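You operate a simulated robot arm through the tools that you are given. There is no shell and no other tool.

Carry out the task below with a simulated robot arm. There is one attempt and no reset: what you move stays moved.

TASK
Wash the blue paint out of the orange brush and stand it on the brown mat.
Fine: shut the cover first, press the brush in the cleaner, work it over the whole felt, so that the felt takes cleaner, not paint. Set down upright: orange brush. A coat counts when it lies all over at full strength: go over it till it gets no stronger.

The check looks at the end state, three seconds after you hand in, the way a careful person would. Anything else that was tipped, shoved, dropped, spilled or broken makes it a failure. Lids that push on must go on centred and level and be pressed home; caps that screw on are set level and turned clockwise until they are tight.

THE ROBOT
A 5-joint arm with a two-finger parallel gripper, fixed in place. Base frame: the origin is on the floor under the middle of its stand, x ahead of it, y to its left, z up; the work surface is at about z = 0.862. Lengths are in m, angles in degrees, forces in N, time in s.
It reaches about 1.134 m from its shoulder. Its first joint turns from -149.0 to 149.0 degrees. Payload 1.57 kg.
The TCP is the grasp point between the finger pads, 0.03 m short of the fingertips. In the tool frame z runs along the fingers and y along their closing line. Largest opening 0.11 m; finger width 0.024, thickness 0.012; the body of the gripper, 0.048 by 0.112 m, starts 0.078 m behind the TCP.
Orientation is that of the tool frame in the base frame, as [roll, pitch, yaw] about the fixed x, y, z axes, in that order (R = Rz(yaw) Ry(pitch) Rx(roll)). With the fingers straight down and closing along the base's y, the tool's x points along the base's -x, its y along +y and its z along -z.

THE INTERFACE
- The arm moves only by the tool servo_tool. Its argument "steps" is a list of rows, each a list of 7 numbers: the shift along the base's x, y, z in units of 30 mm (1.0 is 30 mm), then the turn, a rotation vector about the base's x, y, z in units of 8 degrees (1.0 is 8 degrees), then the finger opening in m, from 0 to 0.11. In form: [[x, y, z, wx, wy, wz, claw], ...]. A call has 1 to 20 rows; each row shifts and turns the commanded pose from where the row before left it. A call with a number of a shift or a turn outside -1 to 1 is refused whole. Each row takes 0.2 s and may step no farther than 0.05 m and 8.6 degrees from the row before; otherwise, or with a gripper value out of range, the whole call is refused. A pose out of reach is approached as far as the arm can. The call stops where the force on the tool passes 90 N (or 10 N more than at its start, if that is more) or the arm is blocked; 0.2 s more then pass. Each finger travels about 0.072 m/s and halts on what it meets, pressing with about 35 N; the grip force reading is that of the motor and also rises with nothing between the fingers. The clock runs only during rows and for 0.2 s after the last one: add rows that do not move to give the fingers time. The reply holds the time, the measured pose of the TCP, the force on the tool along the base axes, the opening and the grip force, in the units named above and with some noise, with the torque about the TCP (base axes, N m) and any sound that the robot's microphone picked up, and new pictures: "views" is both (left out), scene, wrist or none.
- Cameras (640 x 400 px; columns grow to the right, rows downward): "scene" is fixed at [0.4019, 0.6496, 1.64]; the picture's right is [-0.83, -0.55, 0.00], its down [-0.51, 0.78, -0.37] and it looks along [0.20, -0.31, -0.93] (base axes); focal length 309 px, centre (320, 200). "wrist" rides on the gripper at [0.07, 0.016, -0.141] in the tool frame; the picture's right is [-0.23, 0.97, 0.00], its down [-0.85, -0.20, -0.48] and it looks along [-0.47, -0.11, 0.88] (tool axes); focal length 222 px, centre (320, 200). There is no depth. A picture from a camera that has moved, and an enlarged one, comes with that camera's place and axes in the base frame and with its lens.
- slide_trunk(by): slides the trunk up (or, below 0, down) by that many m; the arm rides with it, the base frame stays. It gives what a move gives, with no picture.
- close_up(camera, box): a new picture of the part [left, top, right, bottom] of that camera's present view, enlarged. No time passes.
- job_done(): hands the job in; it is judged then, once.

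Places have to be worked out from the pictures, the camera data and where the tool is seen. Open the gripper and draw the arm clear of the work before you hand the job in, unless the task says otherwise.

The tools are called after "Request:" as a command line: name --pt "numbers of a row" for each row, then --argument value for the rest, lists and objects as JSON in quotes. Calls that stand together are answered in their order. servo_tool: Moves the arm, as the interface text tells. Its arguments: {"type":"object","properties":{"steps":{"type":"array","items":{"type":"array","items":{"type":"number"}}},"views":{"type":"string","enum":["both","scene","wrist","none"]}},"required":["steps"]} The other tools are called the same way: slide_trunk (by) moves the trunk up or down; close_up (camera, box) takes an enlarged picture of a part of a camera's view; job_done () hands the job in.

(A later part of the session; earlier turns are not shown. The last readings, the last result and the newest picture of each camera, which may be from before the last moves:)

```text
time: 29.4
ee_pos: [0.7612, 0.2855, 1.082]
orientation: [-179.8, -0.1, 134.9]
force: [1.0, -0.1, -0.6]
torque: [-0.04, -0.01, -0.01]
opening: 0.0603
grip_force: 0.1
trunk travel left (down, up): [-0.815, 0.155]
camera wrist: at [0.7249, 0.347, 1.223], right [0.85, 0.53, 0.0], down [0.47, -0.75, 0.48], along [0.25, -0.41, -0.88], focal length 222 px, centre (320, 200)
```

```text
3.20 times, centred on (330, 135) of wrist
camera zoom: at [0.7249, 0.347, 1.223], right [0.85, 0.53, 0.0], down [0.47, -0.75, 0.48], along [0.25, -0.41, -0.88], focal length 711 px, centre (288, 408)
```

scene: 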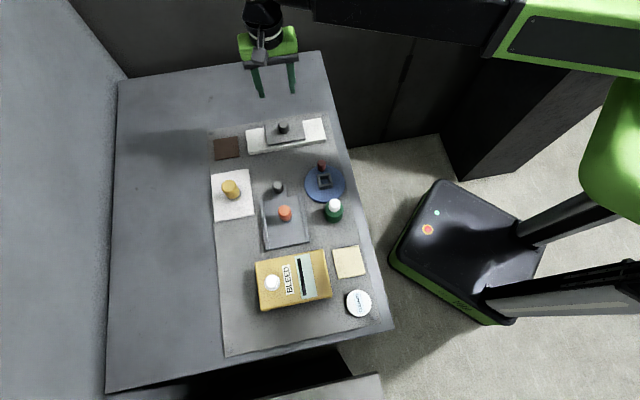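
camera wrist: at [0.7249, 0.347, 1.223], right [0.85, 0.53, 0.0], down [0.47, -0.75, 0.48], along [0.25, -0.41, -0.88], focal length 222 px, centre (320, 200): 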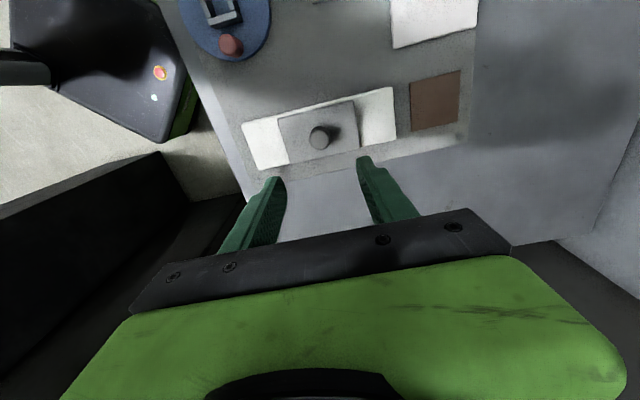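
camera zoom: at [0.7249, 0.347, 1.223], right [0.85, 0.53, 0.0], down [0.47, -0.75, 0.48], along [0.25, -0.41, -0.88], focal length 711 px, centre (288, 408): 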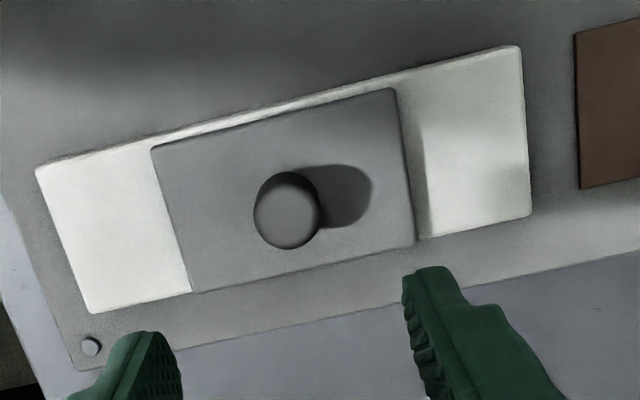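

The cover sits symmetrically and hides both pools. Now I fly back over the beige pad and CLEANER disc to judge what "the felt" is and whether the disc has a lid.

Request:
servo_tool --pt "-0.927 0.472 0 0 0 0 0.08" --pt "-0.927 0.472 0 0 0 0 0.1" --pt "-0.927 0.472 0 0 0 0 0.1" --pt "-0.927 0.472 0 0 0 0 0.1" --pt "-0.927 0.472 0 0 0 0 0.1" --pt "-0.927 0.472 0 0 0 0 0.1" --pt "-0.927 0.472 0 0 0 0 0.1" --pt "-0.927 0.472 0 0 0 0 0.1" --pt "-0.927 0.472 0 0 0 0 0.1" --pt "-0.927 0.472 0 0 0 0 0.1" --pt "-0.927 0.472 0 0 0 0 0.1" --pt "-0.927 0.472 0 0 0 0 0.1" --pt "-0.927 0.472 0 0 0 0 0.1" --pt "0 0 0 0 0 0 0.1" --views "both"

Request:
close_up --camera "wrist" --box '[260, 0, 440, 180]'

Request:
close_up --camera "wrist" --box '[300, 90, 380, 150]'

```text
time: 32.4
ee_pos: [0.3988, 0.4706, 1.0818]
orientation: [-179.8, -0.1, 135.0]
force: [-0.6, -0.3, -0.2]
torque: [0.02, 0.04, -0.02]
opening: 0.1
grip_force: 0.1
trunk travel left (down, up): [-0.815, 0.155]
camera wrist: at [0.3621, 0.5314, 1.223], right [0.85, 0.53, 0.0], down [0.47, -0.75, 0.48], along [0.25, -0.41, -0.88], focal length 222 px, centre (320, 200)
```

scene: 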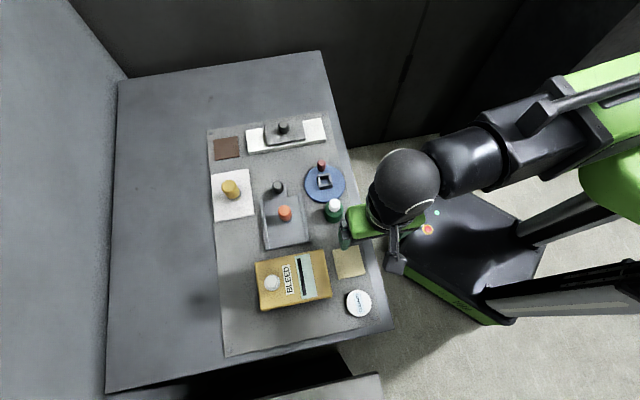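
wrist: 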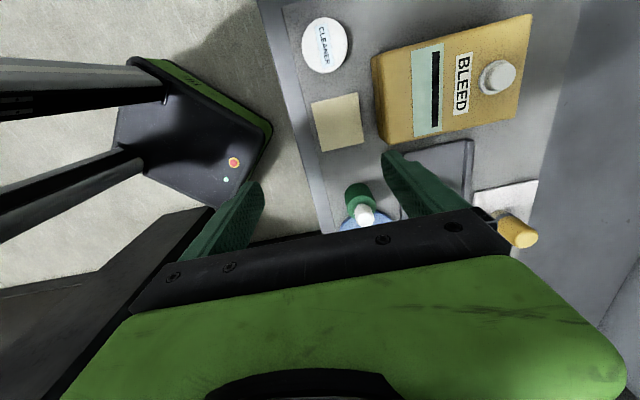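

```text
2.22 times, centred on (350, 90) of wrist
camera zoom: at [0.3621, 0.5314, 1.223], right [0.85, 0.53, 0.0], down [0.47, -0.75, 0.48], along [0.25, -0.41, -0.88], focal length 494 px, centre (253, 444)
```

zoom: 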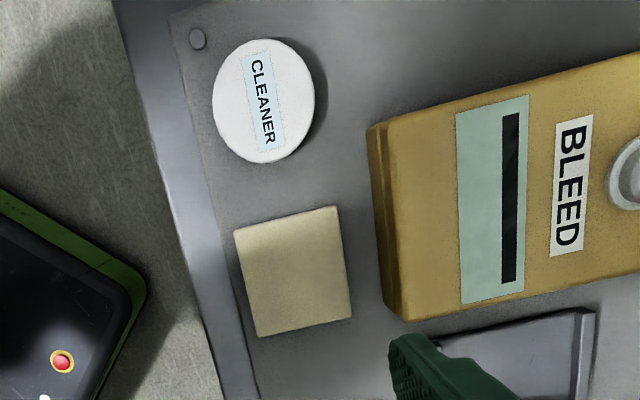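

```text
6.67 times, centred on (340, 120) of wrist
camera zoom: at [0.3621, 0.5314, 1.223], right [0.85, 0.53, 0.0], down [0.47, -0.75, 0.48], along [0.25, -0.41, -0.88], focal length 1481 px, centre (187, 733)
```

zoom: 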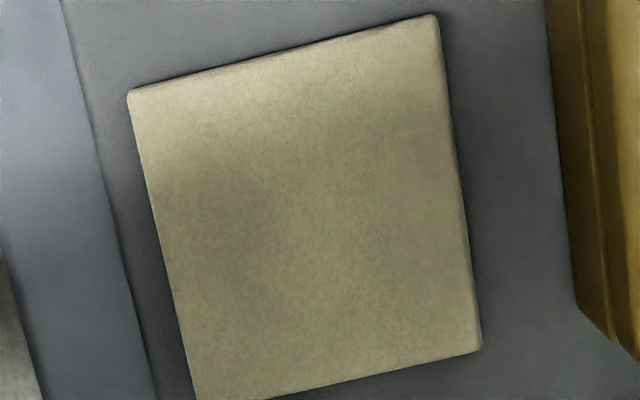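

The beige pad is a plain felt-like square. Next I go above the orange brush to measure it and see its tip.

Request:
servo_tool --pt "0.896 0.085 0 0 0 0 0.09" --pt "0.896 0.085 0 0 0 0 0.09" --pt "0.896 0.085 0 0 0 0 0.09" --pt "0.896 0.085 0 0 0 0 0.09" --pt "0.896 0.085 0 0 0 0 0.09" --pt "0.896 0.085 0 0 0 0 0.09" --pt "0.896 0.085 0 0 0 0 0.09" --pt "0.896 0.085 0 0 0 0 0.09" --pt "0 0 0 0 0 0 0.09" --views "both"

Request:
close_up --camera "wrist" --box '[220, 60, 420, 200]'

```text
time: 34.4
ee_pos: [0.6146, 0.4937, 1.0812]
orientation: [-179.7, -0.1, 135.0]
force: [0.2, 0.2, -1.0]
torque: [-0.05, 0.01, 0.0]
opening: 0.09
grip_force: 0.0
trunk travel left (down, up): [-0.815, 0.155]
camera wrist: at [0.578, 0.5537, 1.2232], right [0.85, 0.53, 0.0], down [0.47, -0.75, 0.48], along [0.25, -0.41, -0.88], focal length 222 px, centre (320, 200)
```

scene: 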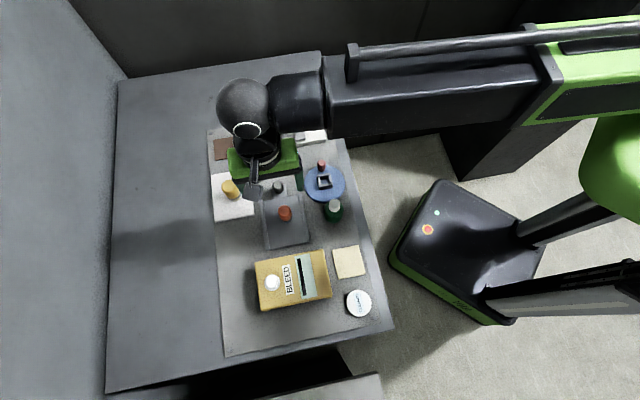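
wrist: 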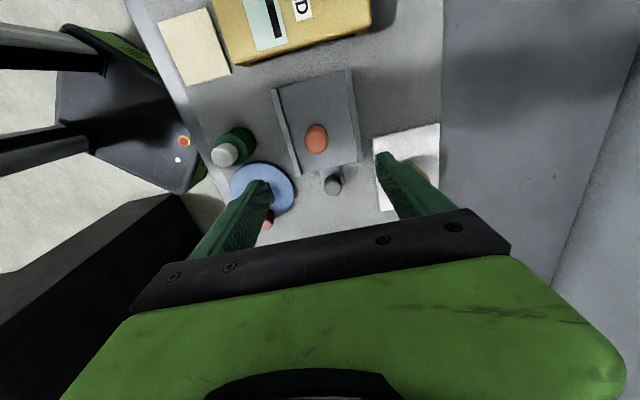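

```text
2.86 times, centred on (320, 130) of wrist
camera zoom: at [0.578, 0.5537, 1.2232], right [0.85, 0.53, 0.0], down [0.47, -0.75, 0.48], along [0.25, -0.41, -0.88], focal length 635 px, centre (320, 400)
```

zoom: 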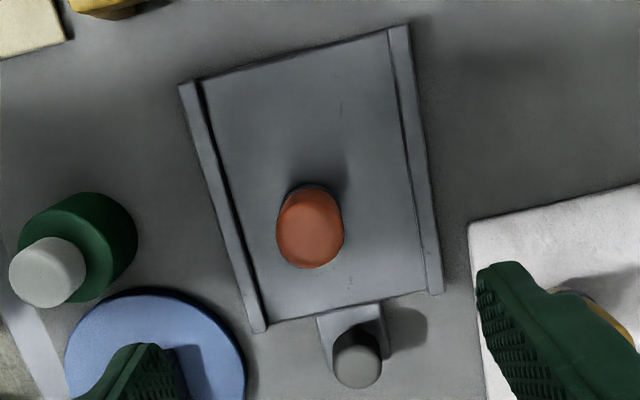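

The orange brush top is at about (0.613, 0.4875, 0.932), with a handle about 31 mm across. I correct by (-2.8, -5.2) mm, lower partway and re-check.

Request:
servo_tool --pt "-0.093 -0.173 0 0 0 0 0.08" --pt "0 0 0 0 0 0 0.08" --views "none"

Request:
slide_trunk --by -0.09

Request:
close_up --camera "wrist" --box '[220, 80, 420, 220]'

```text
time: 35.0
ee_pos: [0.613, 0.4876, 1.0827]
orientation: [-179.8, -0.2, 135.0]
force: [0.3, 0.7, 0.0]
torque: [0.0, 0.01, -0.01]
opening: 0.0801
grip_force: 0.0
trunk travel left (down, up): [-0.815, 0.155]
```

```text
time: 36.2
ee_pos: [0.6136, 0.488, 0.9917]
orientation: [-179.7, -0.1, 135.0]
force: [-0.3, 0.4, 0.2]
torque: [-0.02, 0.0, 0.01]
opening: 0.0802
grip_force: 0.0
trunk travel left (down, up): [-0.725, 0.245]
```

```text
2.86 times, centred on (320, 150) of wrist
camera zoom: at [0.5755, 0.5485, 1.1332], right [0.85, 0.53, 0.0], down [0.47, -0.75, 0.48], along [0.25, -0.41, -0.88], focal length 635 px, centre (320, 343)
```

zoom: 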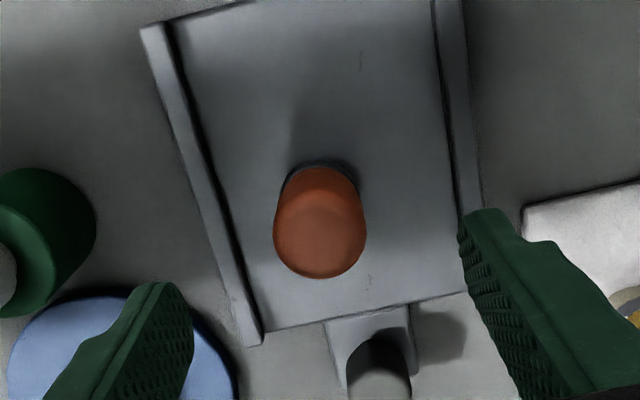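

The brush is centered between the fingers to within ~2 mm. I descend to TCP z ≈ 0.928 and close on the handle.

Request:
slide_trunk --by -0.0635

Request:
servo_tool --pt "0 0 0 0 0 0 0.06" --pt "0 0 0 0 0 0 0.045" --pt "0 0 0 0 0 0 0.045" --views "both"

Request:
close_up --camera "wrist" --box '[220, 100, 420, 240]'

Request:
close_up --camera "scene" --box '[240, 150, 340, 250]'

```text
time: 37.2
ee_pos: [0.6123, 0.4861, 0.9282]
orientation: [-179.8, -0.1, 135.1]
force: [-0.2, 1.3, 0.6]
torque: [-0.01, -0.01, 0.0]
opening: 0.0798
grip_force: 0.0
trunk travel left (down, up): [-0.661, 0.309]
```

```text
time: 38.0
ee_pos: [0.6132, 0.4878, 0.928]
orientation: [-179.8, -0.1, 135.1]
force: [-0.6, 0.5, 0.3]
torque: [0.01, -0.03, -0.01]
opening: 0.045
grip_force: 0.0
trunk travel left (down, up): [-0.661, 0.309]
camera wrist: at [0.5756, 0.5485, 1.0696], right [0.85, 0.53, 0.0], down [0.47, -0.75, 0.48], along [0.25, -0.41, -0.88], focal length 222 px, centre (320, 200)
```

scene: 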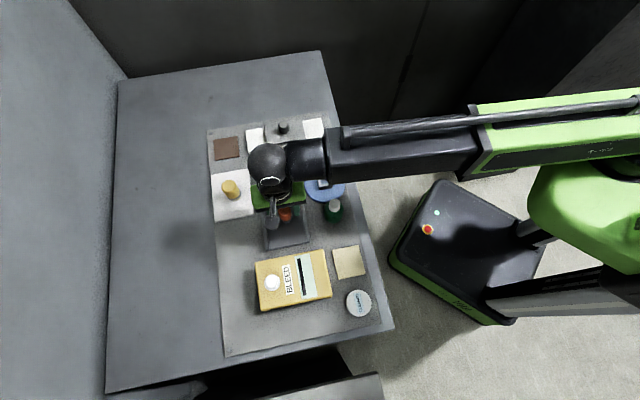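
wrist: 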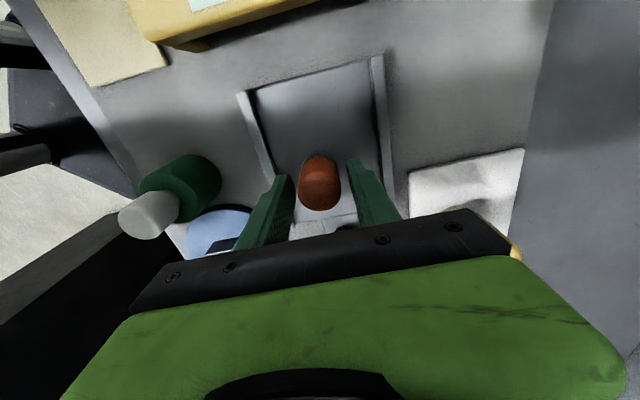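

```text
2.86 times, centred on (320, 170) of wrist
camera zoom: at [0.5756, 0.5485, 1.0696], right [0.85, 0.53, 0.0], down [0.47, -0.75, 0.48], along [0.25, -0.41, -0.88], focal length 635 px, centre (320, 286)
```

zoom: 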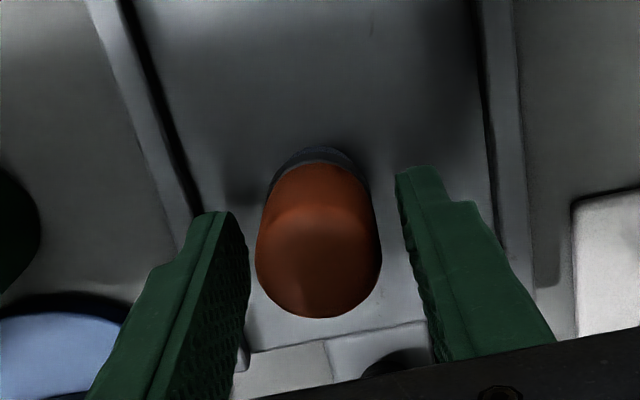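

```text
4.00 times, centred on (290, 200) of scene
camera zoom: at [0.4019, 0.6496, 1.64], right [-0.83, -0.55, 0.0], down [-0.51, 0.78, -0.37], along [0.2, -0.31, -0.93], focal length 1235 px, centre (440, 200)
```

zoom: 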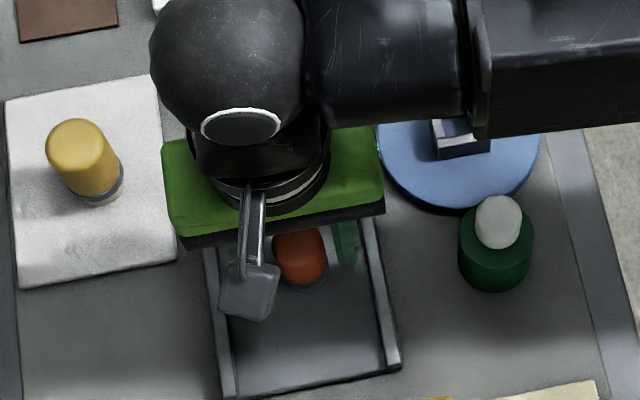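

The handle is centered, with the fingertips just above the grey ring. I close and lift slightly.

Request:
servo_tool --pt "0 0 0 0 0 0 0.03" --pt "0 0 0 0 0 0 0.02" --pt "0 0 0 0 0 0 0.02" --pt "0 0 0 0 0 0 0.02" --views "none"

Request:
slide_trunk --by 0.13

Request:
servo_tool --pt "0 0 0 0 0 0 0.02" --views "both"

Request:
close_up --camera "wrist" --box '[220, 100, 420, 240]'

Request:
close_up --camera "scene" --box '[220, 140, 340, 260]'

```text
time: 39.0
ee_pos: [0.6133, 0.4882, 0.9283]
orientation: [-179.8, -0.1, 135.0]
force: [0.3, 0.1, 1.6]
torque: [0.02, -0.02, -0.04]
opening: 0.0304
grip_force: 34.9
trunk travel left (down, up): [-0.661, 0.309]
```

```text
time: 40.6
ee_pos: [0.6125, 0.487, 1.0576]
orientation: [-179.9, -0.1, 135.1]
force: [0.0, 0.0, -1.3]
torque: [0.01, -0.01, 0.0]
opening: 0.0304
grip_force: 35.2
trunk travel left (down, up): [-0.791, 0.179]
```

```text
time: 41.0
ee_pos: [0.613, 0.4873, 1.0588]
orientation: [-179.7, 0.0, 135.0]
force: [0.3, -0.5, -1.1]
torque: [-0.03, 0.0, -0.02]
opening: 0.0304
grip_force: 35.0
trunk travel left (down, up): [-0.791, 0.179]
camera wrist: at [0.5756, 0.5486, 1.1995], right [0.85, 0.53, 0.0], down [0.47, -0.75, 0.48], along [0.25, -0.41, -0.88], focal length 222 px, centre (320, 200)
```

scene: 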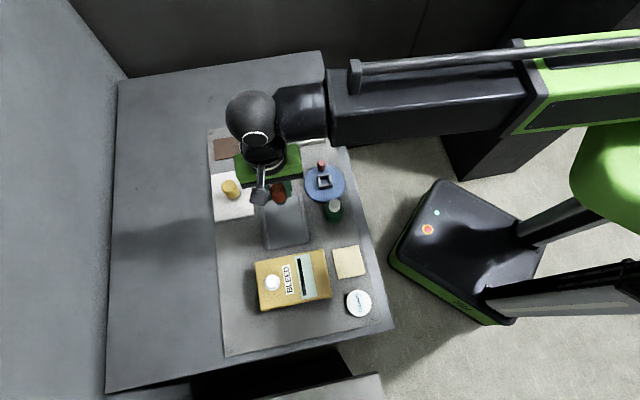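
wrist: 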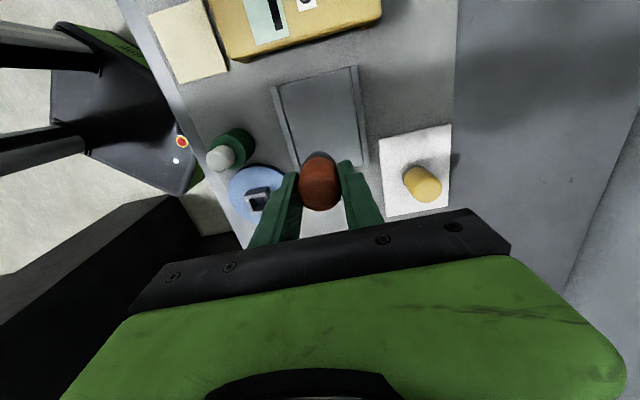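

```text
2.86 times, centred on (320, 170) of wrist
camera zoom: at [0.5756, 0.5486, 1.1995], right [0.85, 0.53, 0.0], down [0.47, -0.75, 0.48], along [0.25, -0.41, -0.88], focal length 635 px, centre (320, 286)
```

zoom: 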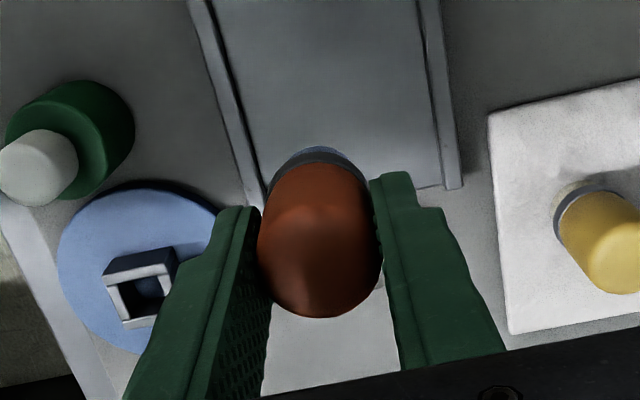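

```text
3.33 times, centred on (280, 200) of scene
camera zoom: at [0.4019, 0.6496, 1.64], right [-0.83, -0.55, 0.0], down [-0.51, 0.78, -0.37], along [0.2, -0.31, -0.93], focal length 1029 px, centre (453, 200)
```

zoom: 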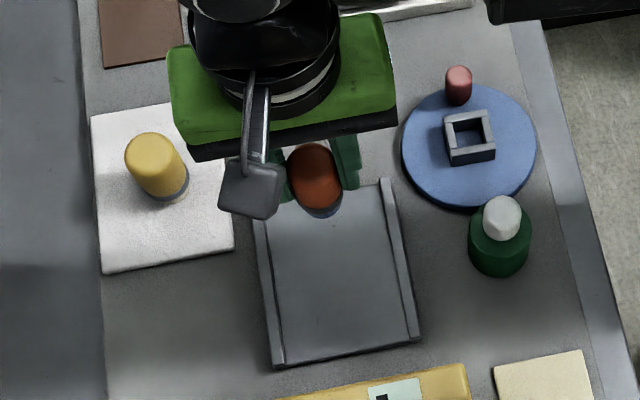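

The brush is held firmly and upright. I carry it over the CLEANER disc at about (0.346, 0.566), staying high.

Request:
servo_tool --pt "-0.89 0.26 0 0 0 0 0.02" --pt "-0.89 0.26 0 0 0 0 0.02" --pt "-0.89 0.26 0 0 0 0 0.02" --pt "-0.89 0.26 0 0 0 0 0.02" --pt "-0.89 0.26 0 0 0 0 0.02" --pt "-0.89 0.26 0 0 0 0 0.02" --pt "-0.89 0.26 0 0 0 0 0.02" --pt "-0.89 0.26 0 0 0 0 0.02" --pt "-0.89 0.26 0 0 0 0 0.02" --pt "-0.89 0.26 0 0 0 0 0.02" --pt "0 0 0 0 0 0 0.02" --views "both"

Request:
close_up --camera "wrist" --box '[220, 60, 420, 240]'

```text
time: 43.4
ee_pos: [0.3458, 0.5653, 1.0582]
orientation: [-179.8, -0.1, 135.0]
force: [-0.2, -0.5, -1.0]
torque: [0.01, 0.01, 0.0]
opening: 0.0304
grip_force: 35.3
trunk travel left (down, up): [-0.791, 0.179]
camera wrist: at [0.3084, 0.626, 1.1995], right [0.85, 0.53, 0.0], down [0.47, -0.75, 0.48], along [0.25, -0.41, -0.88], focal length 222 px, centre (320, 200)
```

scene: 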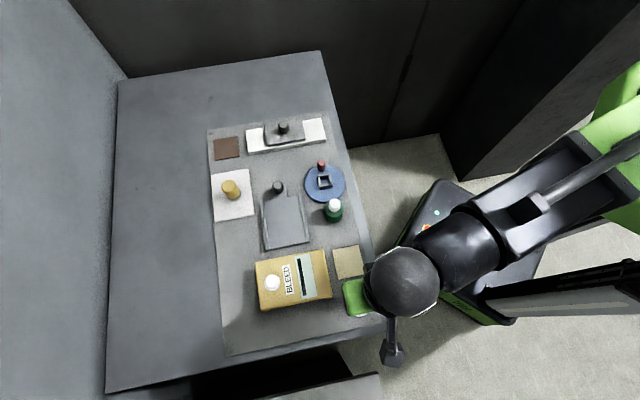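
wrist: 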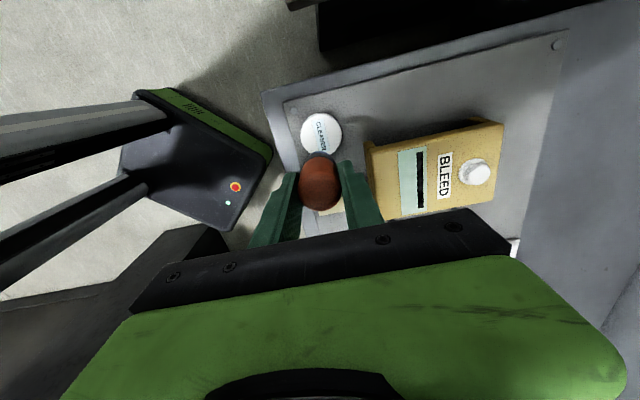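

```text
2.22 times, centred on (320, 150) of wrist
camera zoom: at [0.3084, 0.626, 1.1995], right [0.85, 0.53, 0.0], down [0.47, -0.75, 0.48], along [0.25, -0.41, -0.88], focal length 494 px, centre (320, 311)
```

zoom: 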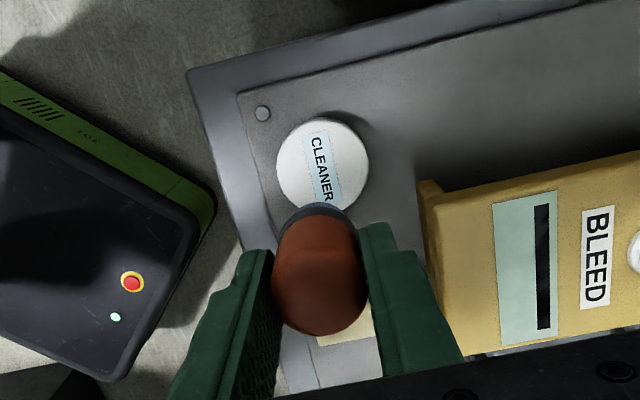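

The disc center lies about (-1.3, +3.6) mm from the tool axis. I correct and lower most of the way, then look.

Request:
servo_tool --pt "-0.043 0.12 0 0 0 0 0.02" --pt "0 0 0 0 0 0 0.02" --views "none"

Request:
slide_trunk --by -0.1

Request:
close_up --camera "wrist" --box '[220, 80, 420, 240]'

Request:
close_up --camera "scene" --box '[310, 240, 430, 340]'

```text
time: 44.0
ee_pos: [0.3428, 0.5696, 1.0586]
orientation: [-179.8, -0.2, 135.0]
force: [0.8, -0.1, 0.3]
torque: [0.0, 0.0, 0.0]
opening: 0.0303
grip_force: 34.8
trunk travel left (down, up): [-0.791, 0.179]
```

```text
time: 45.3
ee_pos: [0.3445, 0.5683, 0.9578]
orientation: [-179.8, -0.1, 135.0]
force: [0.5, -0.5, -0.3]
torque: [0.02, -0.01, 0.02]
opening: 0.0306
grip_force: 34.9
trunk travel left (down, up): [-0.691, 0.279]
```

```text
2.50 times, centred on (320, 160) of wrist
camera zoom: at [0.3074, 0.6299, 1.0996], right [0.85, 0.53, 0.0], down [0.47, -0.75, 0.48], along [0.25, -0.41, -0.88], focal length 555 px, centre (320, 300)
```

zoom: 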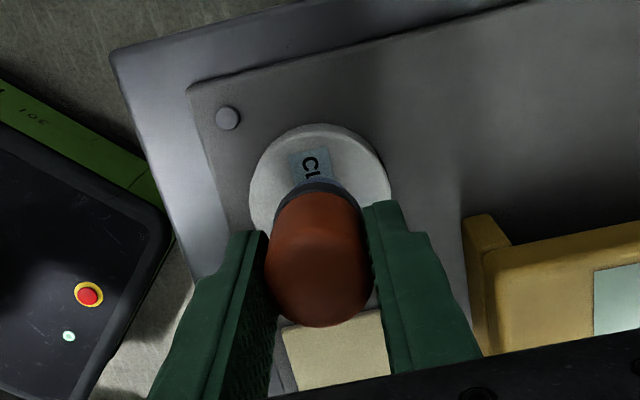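

```text
4.00 times, centred on (370, 290) of scene
camera zoom: at [0.4019, 0.6496, 1.64], right [-0.83, -0.55, 0.0], down [-0.51, 0.78, -0.37], along [0.2, -0.31, -0.93], focal length 1235 px, centre (120, -160)
```

zoom: 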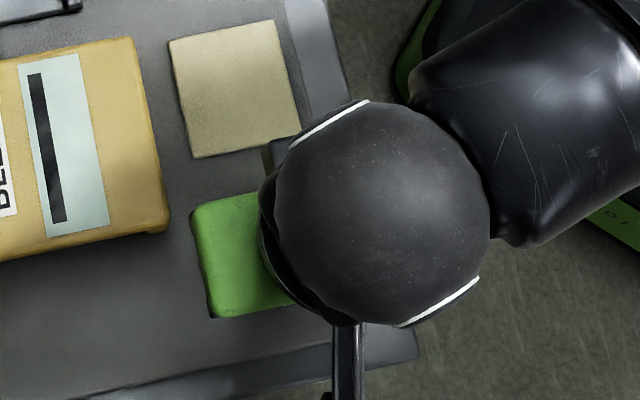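

Not yet in contact. I lower in small steps watching the vertical force.

Request:
slide_trunk --by -0.01

Request:
slide_trunk --by -0.005

Request:
slide_trunk --by -0.003

```text
time: 45.9
ee_pos: [0.3456, 0.5697, 0.9476]
orientation: [-179.8, -0.1, 135.0]
force: [-0.5, -0.1, 0.0]
torque: [0.01, -0.01, 0.04]
opening: 0.0307
grip_force: 34.8
trunk travel left (down, up): [-0.681, 0.289]
```

```text
time: 46.5
ee_pos: [0.344, 0.5698, 0.9444]
orientation: [-179.8, -0.1, 135.0]
force: [-0.4, -0.6, -0.9]
torque: [0.01, 0.01, 0.01]
opening: 0.0305
grip_force: 34.7
trunk travel left (down, up): [-0.676, 0.294]
```

```text
time: 47.0
ee_pos: [0.3444, 0.5701, 0.9408]
orientation: [-179.9, -0.1, 135.0]
force: [-0.3, 0.8, -0.9]
torque: [0.0, 0.01, 0.02]
opening: 0.0303
grip_force: 34.3
trunk travel left (down, up): [-0.673, 0.297]
```

No contact yet; I go on in 2 mm steps.

Request:
slide_trunk --by -0.002

Request:
slide_trunk --by -0.002

Request:
close_up --camera "wrist" --box '[240, 100, 400, 220]'

```text
time: 47.5
ee_pos: [0.3444, 0.5686, 0.9387]
orientation: [-179.8, 0.0, 135.0]
force: [-0.6, 0.7, -0.8]
torque: [0.02, 0.0, 0.02]
opening: 0.0305
grip_force: 34.6
trunk travel left (down, up): [-0.671, 0.299]
```

```text
time: 48.0
ee_pos: [0.3447, 0.57, 0.9365]
orientation: [-179.8, -0.1, 135.1]
force: [0.1, 0.6, 0.2]
torque: [0.0, -0.01, -0.02]
opening: 0.0302
grip_force: 35.2
trunk travel left (down, up): [-0.669, 0.301]
```

```text
3.33 times, centred on (320, 160) of wrist
camera zoom: at [0.3074, 0.63, 1.0775], right [0.85, 0.53, 0.0], down [0.47, -0.75, 0.48], along [0.25, -0.41, -0.88], focal length 740 px, centre (320, 333)
```

zoom: 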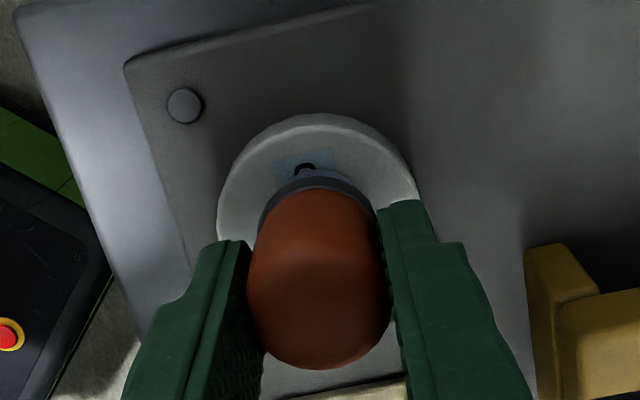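

Still floating just above the disc. I continue down.

Request:
slide_trunk --by -0.002

Request:
slide_trunk --by -0.002

Request:
slide_trunk --by -0.002

```text
time: 48.5
ee_pos: [0.3447, 0.5688, 0.9339]
orientation: [-179.9, -0.2, 134.9]
force: [0.6, 1.3, 9.2]
torque: [0.09, -0.07, 0.04]
opening: 0.0305
grip_force: 34.6
trunk travel left (down, up): [-0.667, 0.303]
```

```text
time: 49.1
ee_pos: [0.3443, 0.5697, 0.9338]
orientation: [179.9, -0.2, 135.0]
force: [4.4, 9.9, 33.0]
torque: [0.05, 0.02, -0.06]
opening: 0.0306
grip_force: 34.3
trunk travel left (down, up): [-0.665, 0.305]
```

```text
time: 49.6
ee_pos: [0.3429, 0.5683, 0.9315]
orientation: [180.0, -0.2, 135.0]
force: [7.3, 12.9, 42.5]
torque: [0.79, -0.27, -0.05]
opening: 0.0304
grip_force: 35.0
trunk travel left (down, up): [-0.663, 0.307]
```

Contact came at TCP z ≈ 0.934 and force is now 42 N, which is ample. I ease up, then lift to inspect the tip and the disc.

Request:
slide_trunk --by 0.003

Request:
slide_trunk --by 0.06

Request:
servo_tool --pt "0 0 0 0 0 0 0.02" --views "both"

Request:
close_up --camera "wrist" --box '[240, 80, 400, 220]'

```text
time: 50.1
ee_pos: [0.3439, 0.569, 0.9331]
orientation: [-179.7, -0.1, 135.1]
force: [0.2, -0.2, -1.0]
torque: [-0.03, 0.01, 0.02]
opening: 0.0304
grip_force: 35.0
trunk travel left (down, up): [-0.666, 0.304]
```

```text
time: 51.1
ee_pos: [0.3451, 0.57, 0.9936]
orientation: [-179.8, -0.1, 134.9]
force: [0.6, -0.6, -1.0]
torque: [-0.02, -0.04, 0.02]
opening: 0.03
grip_force: 35.2
trunk travel left (down, up): [-0.726, 0.244]
```

```text
time: 51.5
ee_pos: [0.3444, 0.568, 0.9936]
orientation: [-179.8, -0.1, 135.0]
force: [0.0, -0.2, 0.2]
torque: [0.03, 0.0, 0.0]
opening: 0.0304
grip_force: 34.9
trunk travel left (down, up): [-0.726, 0.244]
camera wrist: at [0.3074, 0.63, 1.1345], right [0.85, 0.53, 0.0], down [0.47, -0.75, 0.48], along [0.25, -0.41, -0.88], focal length 222 px, centre (320, 200)
```

scene: 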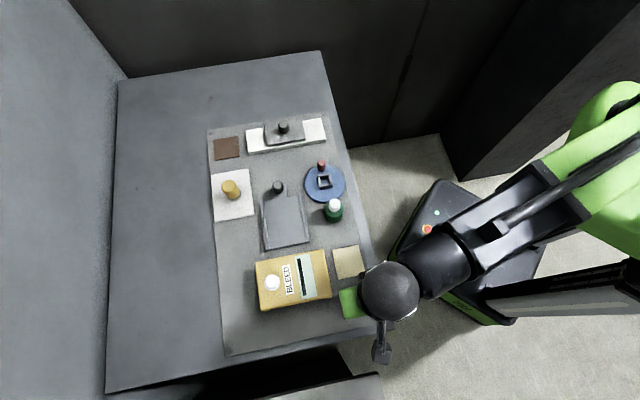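
wrist: 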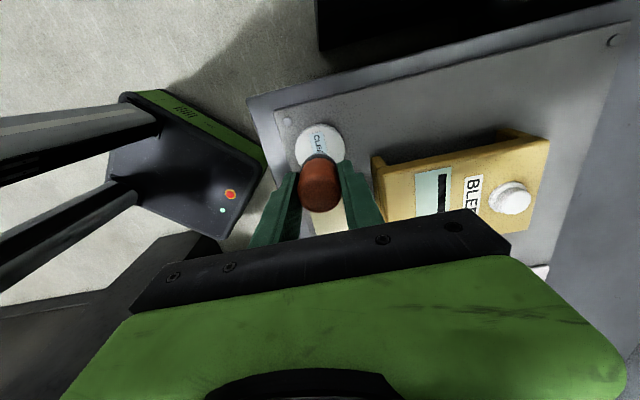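

```text
2.86 times, centred on (320, 150) of wrist
camera zoom: at [0.3074, 0.63, 1.1345], right [0.85, 0.53, 0.0], down [0.47, -0.75, 0.48], along [0.25, -0.41, -0.88], focal length 635 px, centre (320, 343)
```

zoom: 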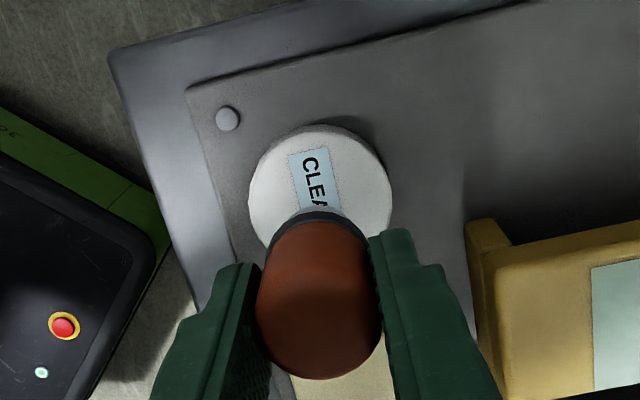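

The tip edge looks paler now. I zoom in tightly on the tip, and compare.

Request:
close_up --camera "wrist" --box '[295, 125, 345, 165]'

```text
10.00 times, centred on (320, 145) of wrist
camera zoom: at [0.3074, 0.63, 1.1345], right [0.85, 0.53, 0.0], down [0.47, -0.75, 0.48], along [0.25, -0.41, -0.88], focal length 2221 px, centre (320, 750)
```

zoom: 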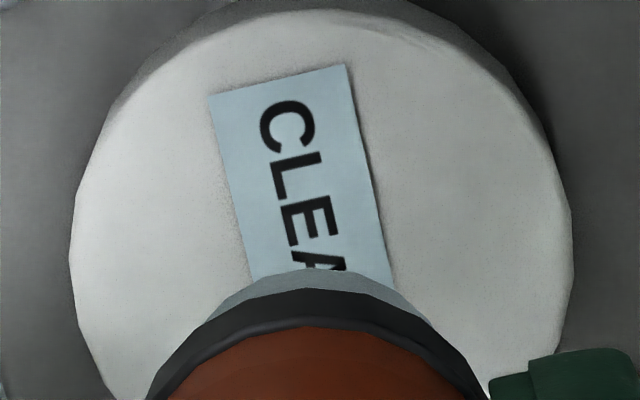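

The tip has turned from blue to a pale tone: the disc is indeed the cleaner and acts by pressing. I press again, lifting between presses rather than dragging so the disc isn't shoved, until it gets no stronger.

Request:
slide_trunk --by -0.058

Request:
slide_trunk --by -0.003

Request:
slide_trunk --by -0.001

```text
time: 52.5
ee_pos: [0.3457, 0.5688, 0.9351]
orientation: [-179.8, -0.2, 135.0]
force: [0.5, 0.7, -0.1]
torque: [-0.06, 0.02, 0.02]
opening: 0.0306
grip_force: 34.9
trunk travel left (down, up): [-0.668, 0.302]
```

```text
time: 53.0
ee_pos: [0.3437, 0.5676, 0.9317]
orientation: [-179.8, -0.2, 135.0]
force: [-0.6, 0.2, 0.0]
torque: [-0.02, 0.0, -0.05]
opening: 0.0306
grip_force: 35.3
trunk travel left (down, up): [-0.665, 0.305]
```

```text
time: 53.5
ee_pos: [0.3453, 0.5685, 0.9316]
orientation: [-179.9, -0.1, 134.9]
force: [0.7, 2.1, 8.4]
torque: [0.08, -0.04, -0.02]
opening: 0.0305
grip_force: 34.9
trunk travel left (down, up): [-0.664, 0.306]
```

Light contact at 8 N. I press a little more and dwell there.

Request:
slide_trunk --by -0.0007

Request:
servo_tool --pt "0 0 0 0 0 0 0.02" --pt "0 0 0 0 0 0 0.02" --pt "0 0 0 0 0 0 0.02" --pt "0 0 0 0 0 0 0.02" --pt "0 0 0 0 0 0 0.02" --views "none"

Request:
close_up --camera "wrist" --box '[280, 110, 360, 180]'

```text
time: 54.0
ee_pos: [0.344, 0.5689, 0.9318]
orientation: [-179.9, -0.3, 135.0]
force: [3.8, 5.4, 22.6]
torque: [0.34, -0.14, -0.03]
opening: 0.0304
grip_force: 35.1
trunk travel left (down, up): [-0.664, 0.306]
```

```text
time: 55.2
ee_pos: [0.3442, 0.5695, 0.9306]
orientation: [-179.8, -0.1, 135.0]
force: [2.1, 3.5, 15.8]
torque: [0.25, -0.1, -0.09]
opening: 0.0303
grip_force: 35.3
trunk travel left (down, up): [-0.664, 0.306]
```

```text
5.71 times, centred on (320, 145) of wrist
camera zoom: at [0.307, 0.6292, 1.0723], right [0.85, 0.53, 0.0], down [0.47, -0.75, 0.48], along [0.25, -0.41, -0.88], focal length 1269 px, centre (320, 514)
```

zoom: 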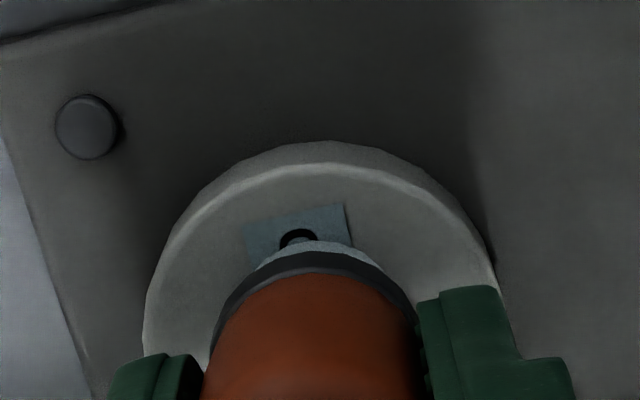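

I lift to compare the tip tone with the previous press.

Request:
slide_trunk --by 0.0627

Request:
close_up --camera "wrist" --box '[295, 125, 345, 165]'

Request:
close_up --camera "wrist" --box '[240, 80, 400, 220]'

```text
time: 56.2
ee_pos: [0.3449, 0.5685, 0.9946]
orientation: [-179.8, -0.1, 135.0]
force: [0.2, -0.6, -0.5]
torque: [0.01, -0.01, -0.02]
opening: 0.0302
grip_force: 35.0
trunk travel left (down, up): [-0.726, 0.244]
```

```text
10.00 times, centred on (320, 145) of wrist
camera zoom: at [0.3074, 0.6301, 1.1345], right [0.85, 0.53, 0.0], down [0.47, -0.75, 0.48], along [0.25, -0.41, -0.88], focal length 2221 px, centre (320, 750)
```

zoom: 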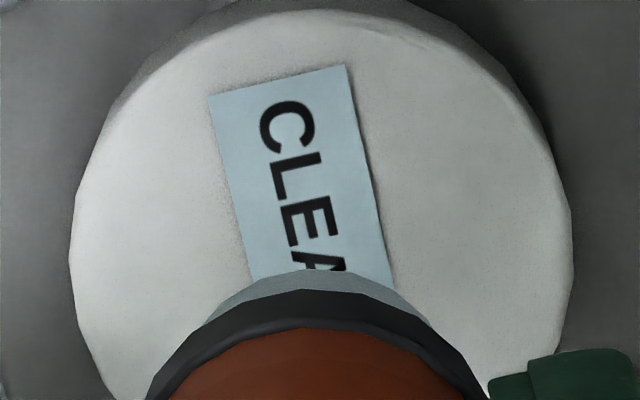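

```text
2.86 times, centred on (320, 150) of wrist
camera zoom: at [0.3074, 0.6301, 1.1345], right [0.85, 0.53, 0.0], down [0.47, -0.75, 0.48], along [0.25, -0.41, -0.88], focal length 635 px, centre (320, 343)
```

zoom: 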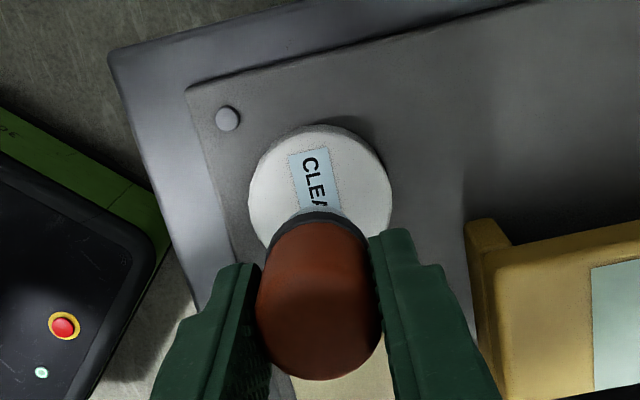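

The tip is uniformly pale and no longer changing, and the disc hasn't moved. The beige square is the one felt-like pad to work over, so I carry the brush above it. On the way I turn the gripper 90° so the fingers keep clear of the BLEED box.

Request:
servo_tool --pt "0.2022 -0.2031 0 0 0 0.9375 0.02" --pt "0.2022 -0.2031 0 0 0 0.9375 0.02" --pt "0.2022 -0.2031 0 0 0 0.9375 0.02" --pt "0.2022 -0.2031 0 0 0 0.9375 0.02" --pt "0.2022 -0.2031 0 0 0 0.9375 0.02" --pt "0.2022 -0.2031 0 0 0 0.9375 0.02" --pt "0.2022 -0.2031 0 0 0 0.9375 0.02" --pt "0.2022 -0.2031 0 0 0 0.9375 0.02" --pt "0.2022 -0.2031 0 0 0 0.9375 0.02" --pt "0.2022 -0.2031 0 0 0 0.9375 0.02" --pt "0.2022 -0.2031 0 0 0 0.9375 0.02" --pt "0.2022 -0.2031 0 0 0 0.9375 0.02" --pt "0 0 0 0 0 0 0.02" --views "both"

Request:
close_up --camera "wrist" --box '[220, 60, 420, 240]'

```text
time: 59.0
ee_pos: [0.4186, 0.4955, 0.9929]
orientation: [-179.7, -0.1, -134.9]
force: [-0.4, -0.2, -0.8]
torque: [0.01, -0.01, -0.03]
opening: 0.0304
grip_force: 35.1
trunk travel left (down, up): [-0.726, 0.244]
camera wrist: at [0.3577, 0.4579, 1.1345], right [-0.53, 0.85, 0.0], down [0.74, 0.47, 0.48], along [0.41, 0.25, -0.88], focal length 222 px, centre (320, 200)
```

scene: 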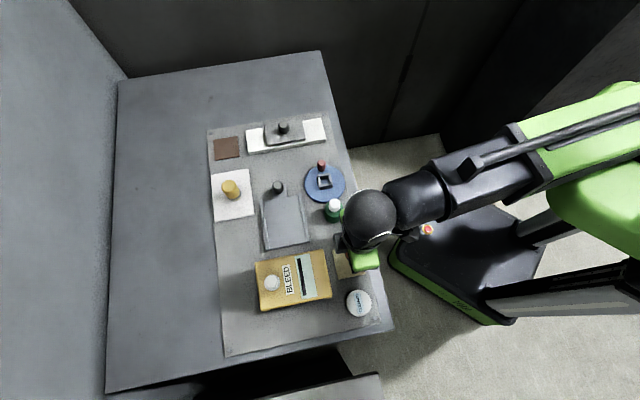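
wrist: 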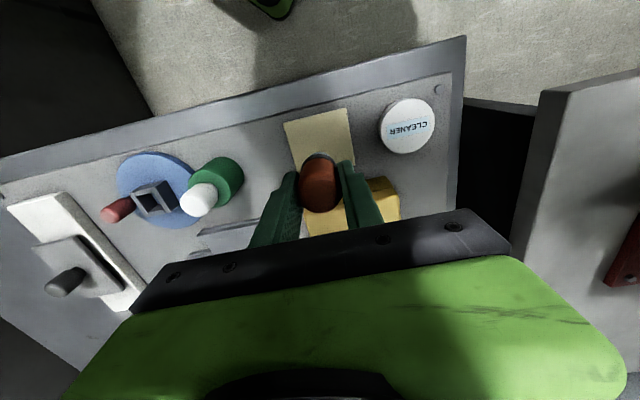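

```text
2.22 times, centred on (320, 150) of wrist
camera zoom: at [0.3577, 0.4579, 1.1345], right [-0.53, 0.85, 0.0], down [0.74, 0.47, 0.48], along [0.41, 0.25, -0.88], focal length 494 px, centre (320, 311)
```

zoom: 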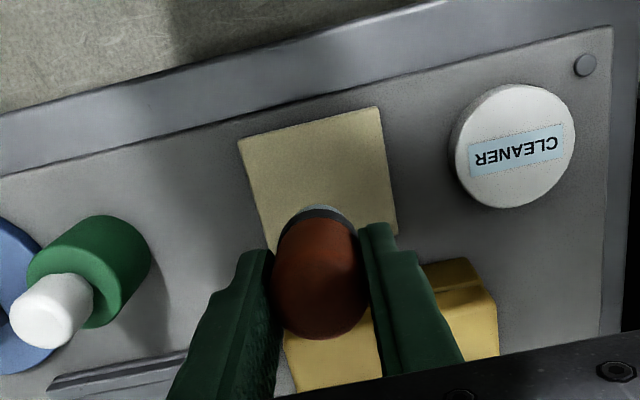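

The square's center is about (0.4154, 0.4946), and the CLEANER disc shows no marks or shift. I center over the square and lower carefully to contact.

Request:
servo_tool --pt "-0.1 -0.05 0 0 0 0 0.02" --pt "0 0 0 0 0 0 0.02" --views "none"

Request:
slide_trunk --by -0.064

Request:
slide_trunk --by -0.003

Request:
close_up --camera "wrist" --box '[240, 100, 400, 220]'

```text
time: 59.6
ee_pos: [0.4141, 0.4944, 0.9932]
orientation: [-179.7, -0.1, -134.9]
force: [-0.4, 0.5, -0.2]
torque: [-0.01, -0.02, 0.0]
opening: 0.0303
grip_force: 35.1
trunk travel left (down, up): [-0.726, 0.244]
```

```text
time: 60.7
ee_pos: [0.415, 0.4942, 0.9291]
orientation: [-179.8, -0.1, -135.0]
force: [0.6, 0.1, 0.6]
torque: [0.02, -0.02, -0.01]
opening: 0.0303
grip_force: 35.5
trunk travel left (down, up): [-0.662, 0.308]
```

```text
time: 61.2
ee_pos: [0.4148, 0.4944, 0.9248]
orientation: [-179.7, 0.0, -135.0]
force: [-0.2, -1.2, -0.3]
torque: [0.01, -0.02, 0.05]
opening: 0.0301
grip_force: 35.1
trunk travel left (down, up): [-0.659, 0.311]
```

```text
3.33 times, centred on (320, 160) of wrist
camera zoom: at [0.3539, 0.4571, 1.0676], right [-0.53, 0.85, 0.0], down [0.75, 0.47, 0.48], along [0.41, 0.25, -0.88], focal length 740 px, centre (320, 333)
```

zoom: 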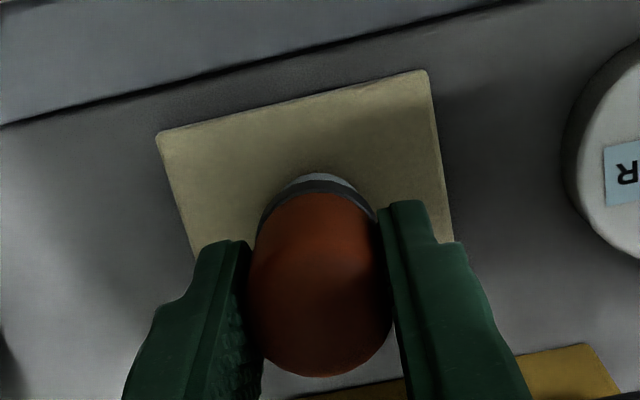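

Not touching yet; I continue in 2 mm steps.

Request:
slide_trunk --by -0.002

Request:
slide_trunk --by -0.002

Request:
slide_trunk --by -0.001

```text
time: 61.7
ee_pos: [0.4153, 0.4952, 0.9239]
orientation: [-179.8, -0.1, -135.0]
force: [-0.2, -0.3, 0.1]
torque: [0.01, -0.03, 0.01]
opening: 0.0303
grip_force: 35.2
trunk travel left (down, up): [-0.657, 0.313]
```

```text
time: 62.2
ee_pos: [0.4147, 0.4938, 0.9238]
orientation: [-179.8, 0.0, -134.9]
force: [-0.3, 0.1, 0.0]
torque: [0.01, 0.0, 0.02]
opening: 0.0301
grip_force: 34.8
trunk travel left (down, up): [-0.655, 0.315]
```

```text
time: 62.7
ee_pos: [0.4148, 0.4953, 0.9216]
orientation: [-179.9, -0.1, -135.1]
force: [1.8, 1.9, 7.3]
torque: [0.09, 0.05, -0.01]
opening: 0.0303
grip_force: 35.0
trunk travel left (down, up): [-0.654, 0.316]
```

Contact at 7 N. I dwell briefly, then lift and check whether the square took on anything.

Request:
servo_tool --pt "0 0 0 0 0 0 0.02" --pt "0 0 0 0 0 0 0.02" --pt "0 0 0 0 0 0 0.02" --views "none"

Request:
slide_trunk --by 0.072

Request:
servo_tool --pt "-0.8 -0.8 0 0 0 0 0.02" --pt "-0.8 -0.8 0 0 0 0 0.02" --pt "0 0 0 0 0 0 0.02" --views "both"

Request:
close_up --camera "wrist" --box '[240, 60, 400, 220]'

Request:
close_up --camera "scene" --box '[320, 230, 400, 330]'

```text
time: 63.5
ee_pos: [0.4149, 0.4946, 0.9222]
orientation: [-179.8, -0.1, -135.0]
force: [1.7, 2.0, 7.4]
torque: [0.06, 0.03, -0.01]
opening: 0.0302
grip_force: 35.1
trunk travel left (down, up): [-0.654, 0.316]
```

```text
time: 64.6
ee_pos: [0.4157, 0.4938, 0.9922]
orientation: [-179.8, -0.2, -135.0]
force: [0.6, 0.6, 0.5]
torque: [-0.03, 0.01, -0.02]
opening: 0.0303
grip_force: 35.0
trunk travel left (down, up): [-0.726, 0.244]
```

```text
time: 65.4
ee_pos: [0.3662, 0.4473, 0.9935]
orientation: [-179.8, -0.2, -135.1]
force: [0.2, -0.3, -0.8]
torque: [0.0, -0.01, -0.01]
opening: 0.0304
grip_force: 35.1
trunk travel left (down, up): [-0.726, 0.244]
camera wrist: at [0.3054, 0.4102, 1.1345], right [-0.53, 0.85, 0.0], down [0.75, 0.47, 0.48], along [0.41, 0.25, -0.88], focal length 222 px, centre (320, 200)
```

scene: 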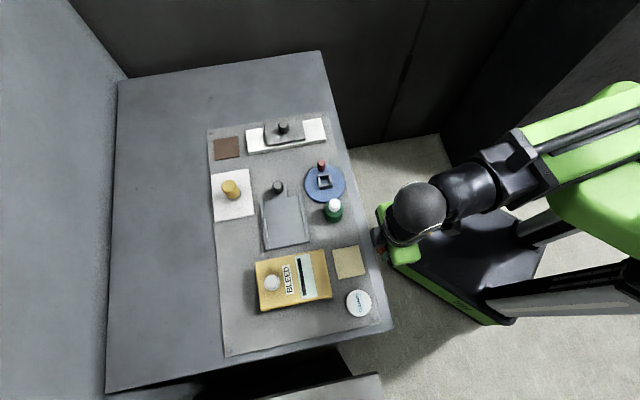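
wrist: 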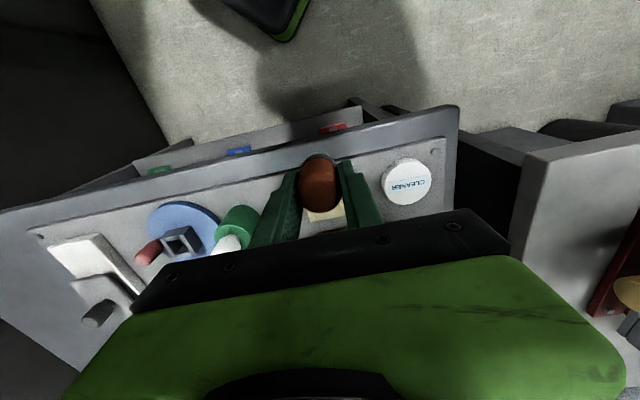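

```text
2.50 times, centred on (320, 140) of wrist
camera zoom: at [0.3054, 0.4102, 1.1345], right [-0.53, 0.85, 0.0], down [0.75, 0.47, 0.48], along [0.41, 0.25, -0.88], focal length 555 px, centre (320, 350)
```

zoom: 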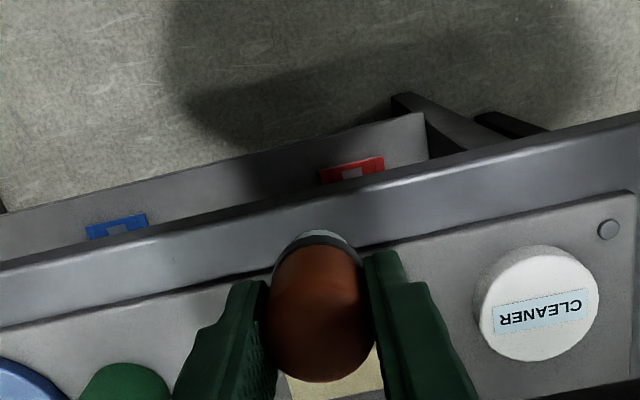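

```text
4.00 times, centred on (360, 280) of scene
camera zoom: at [0.4019, 0.6496, 1.64], right [-0.83, -0.55, 0.0], down [-0.51, 0.78, -0.37], along [0.2, -0.31, -0.93], focal length 1235 px, centre (160, -120)
```

zoom: 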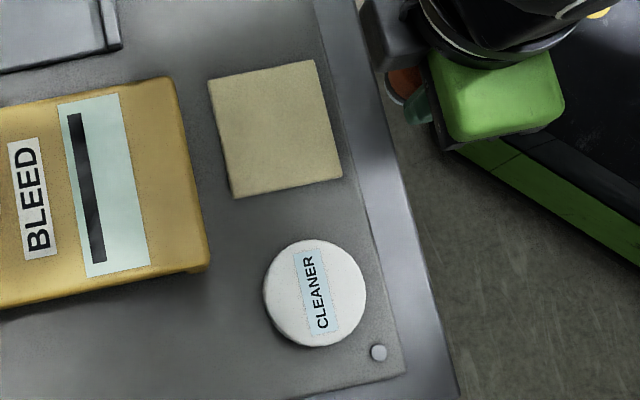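

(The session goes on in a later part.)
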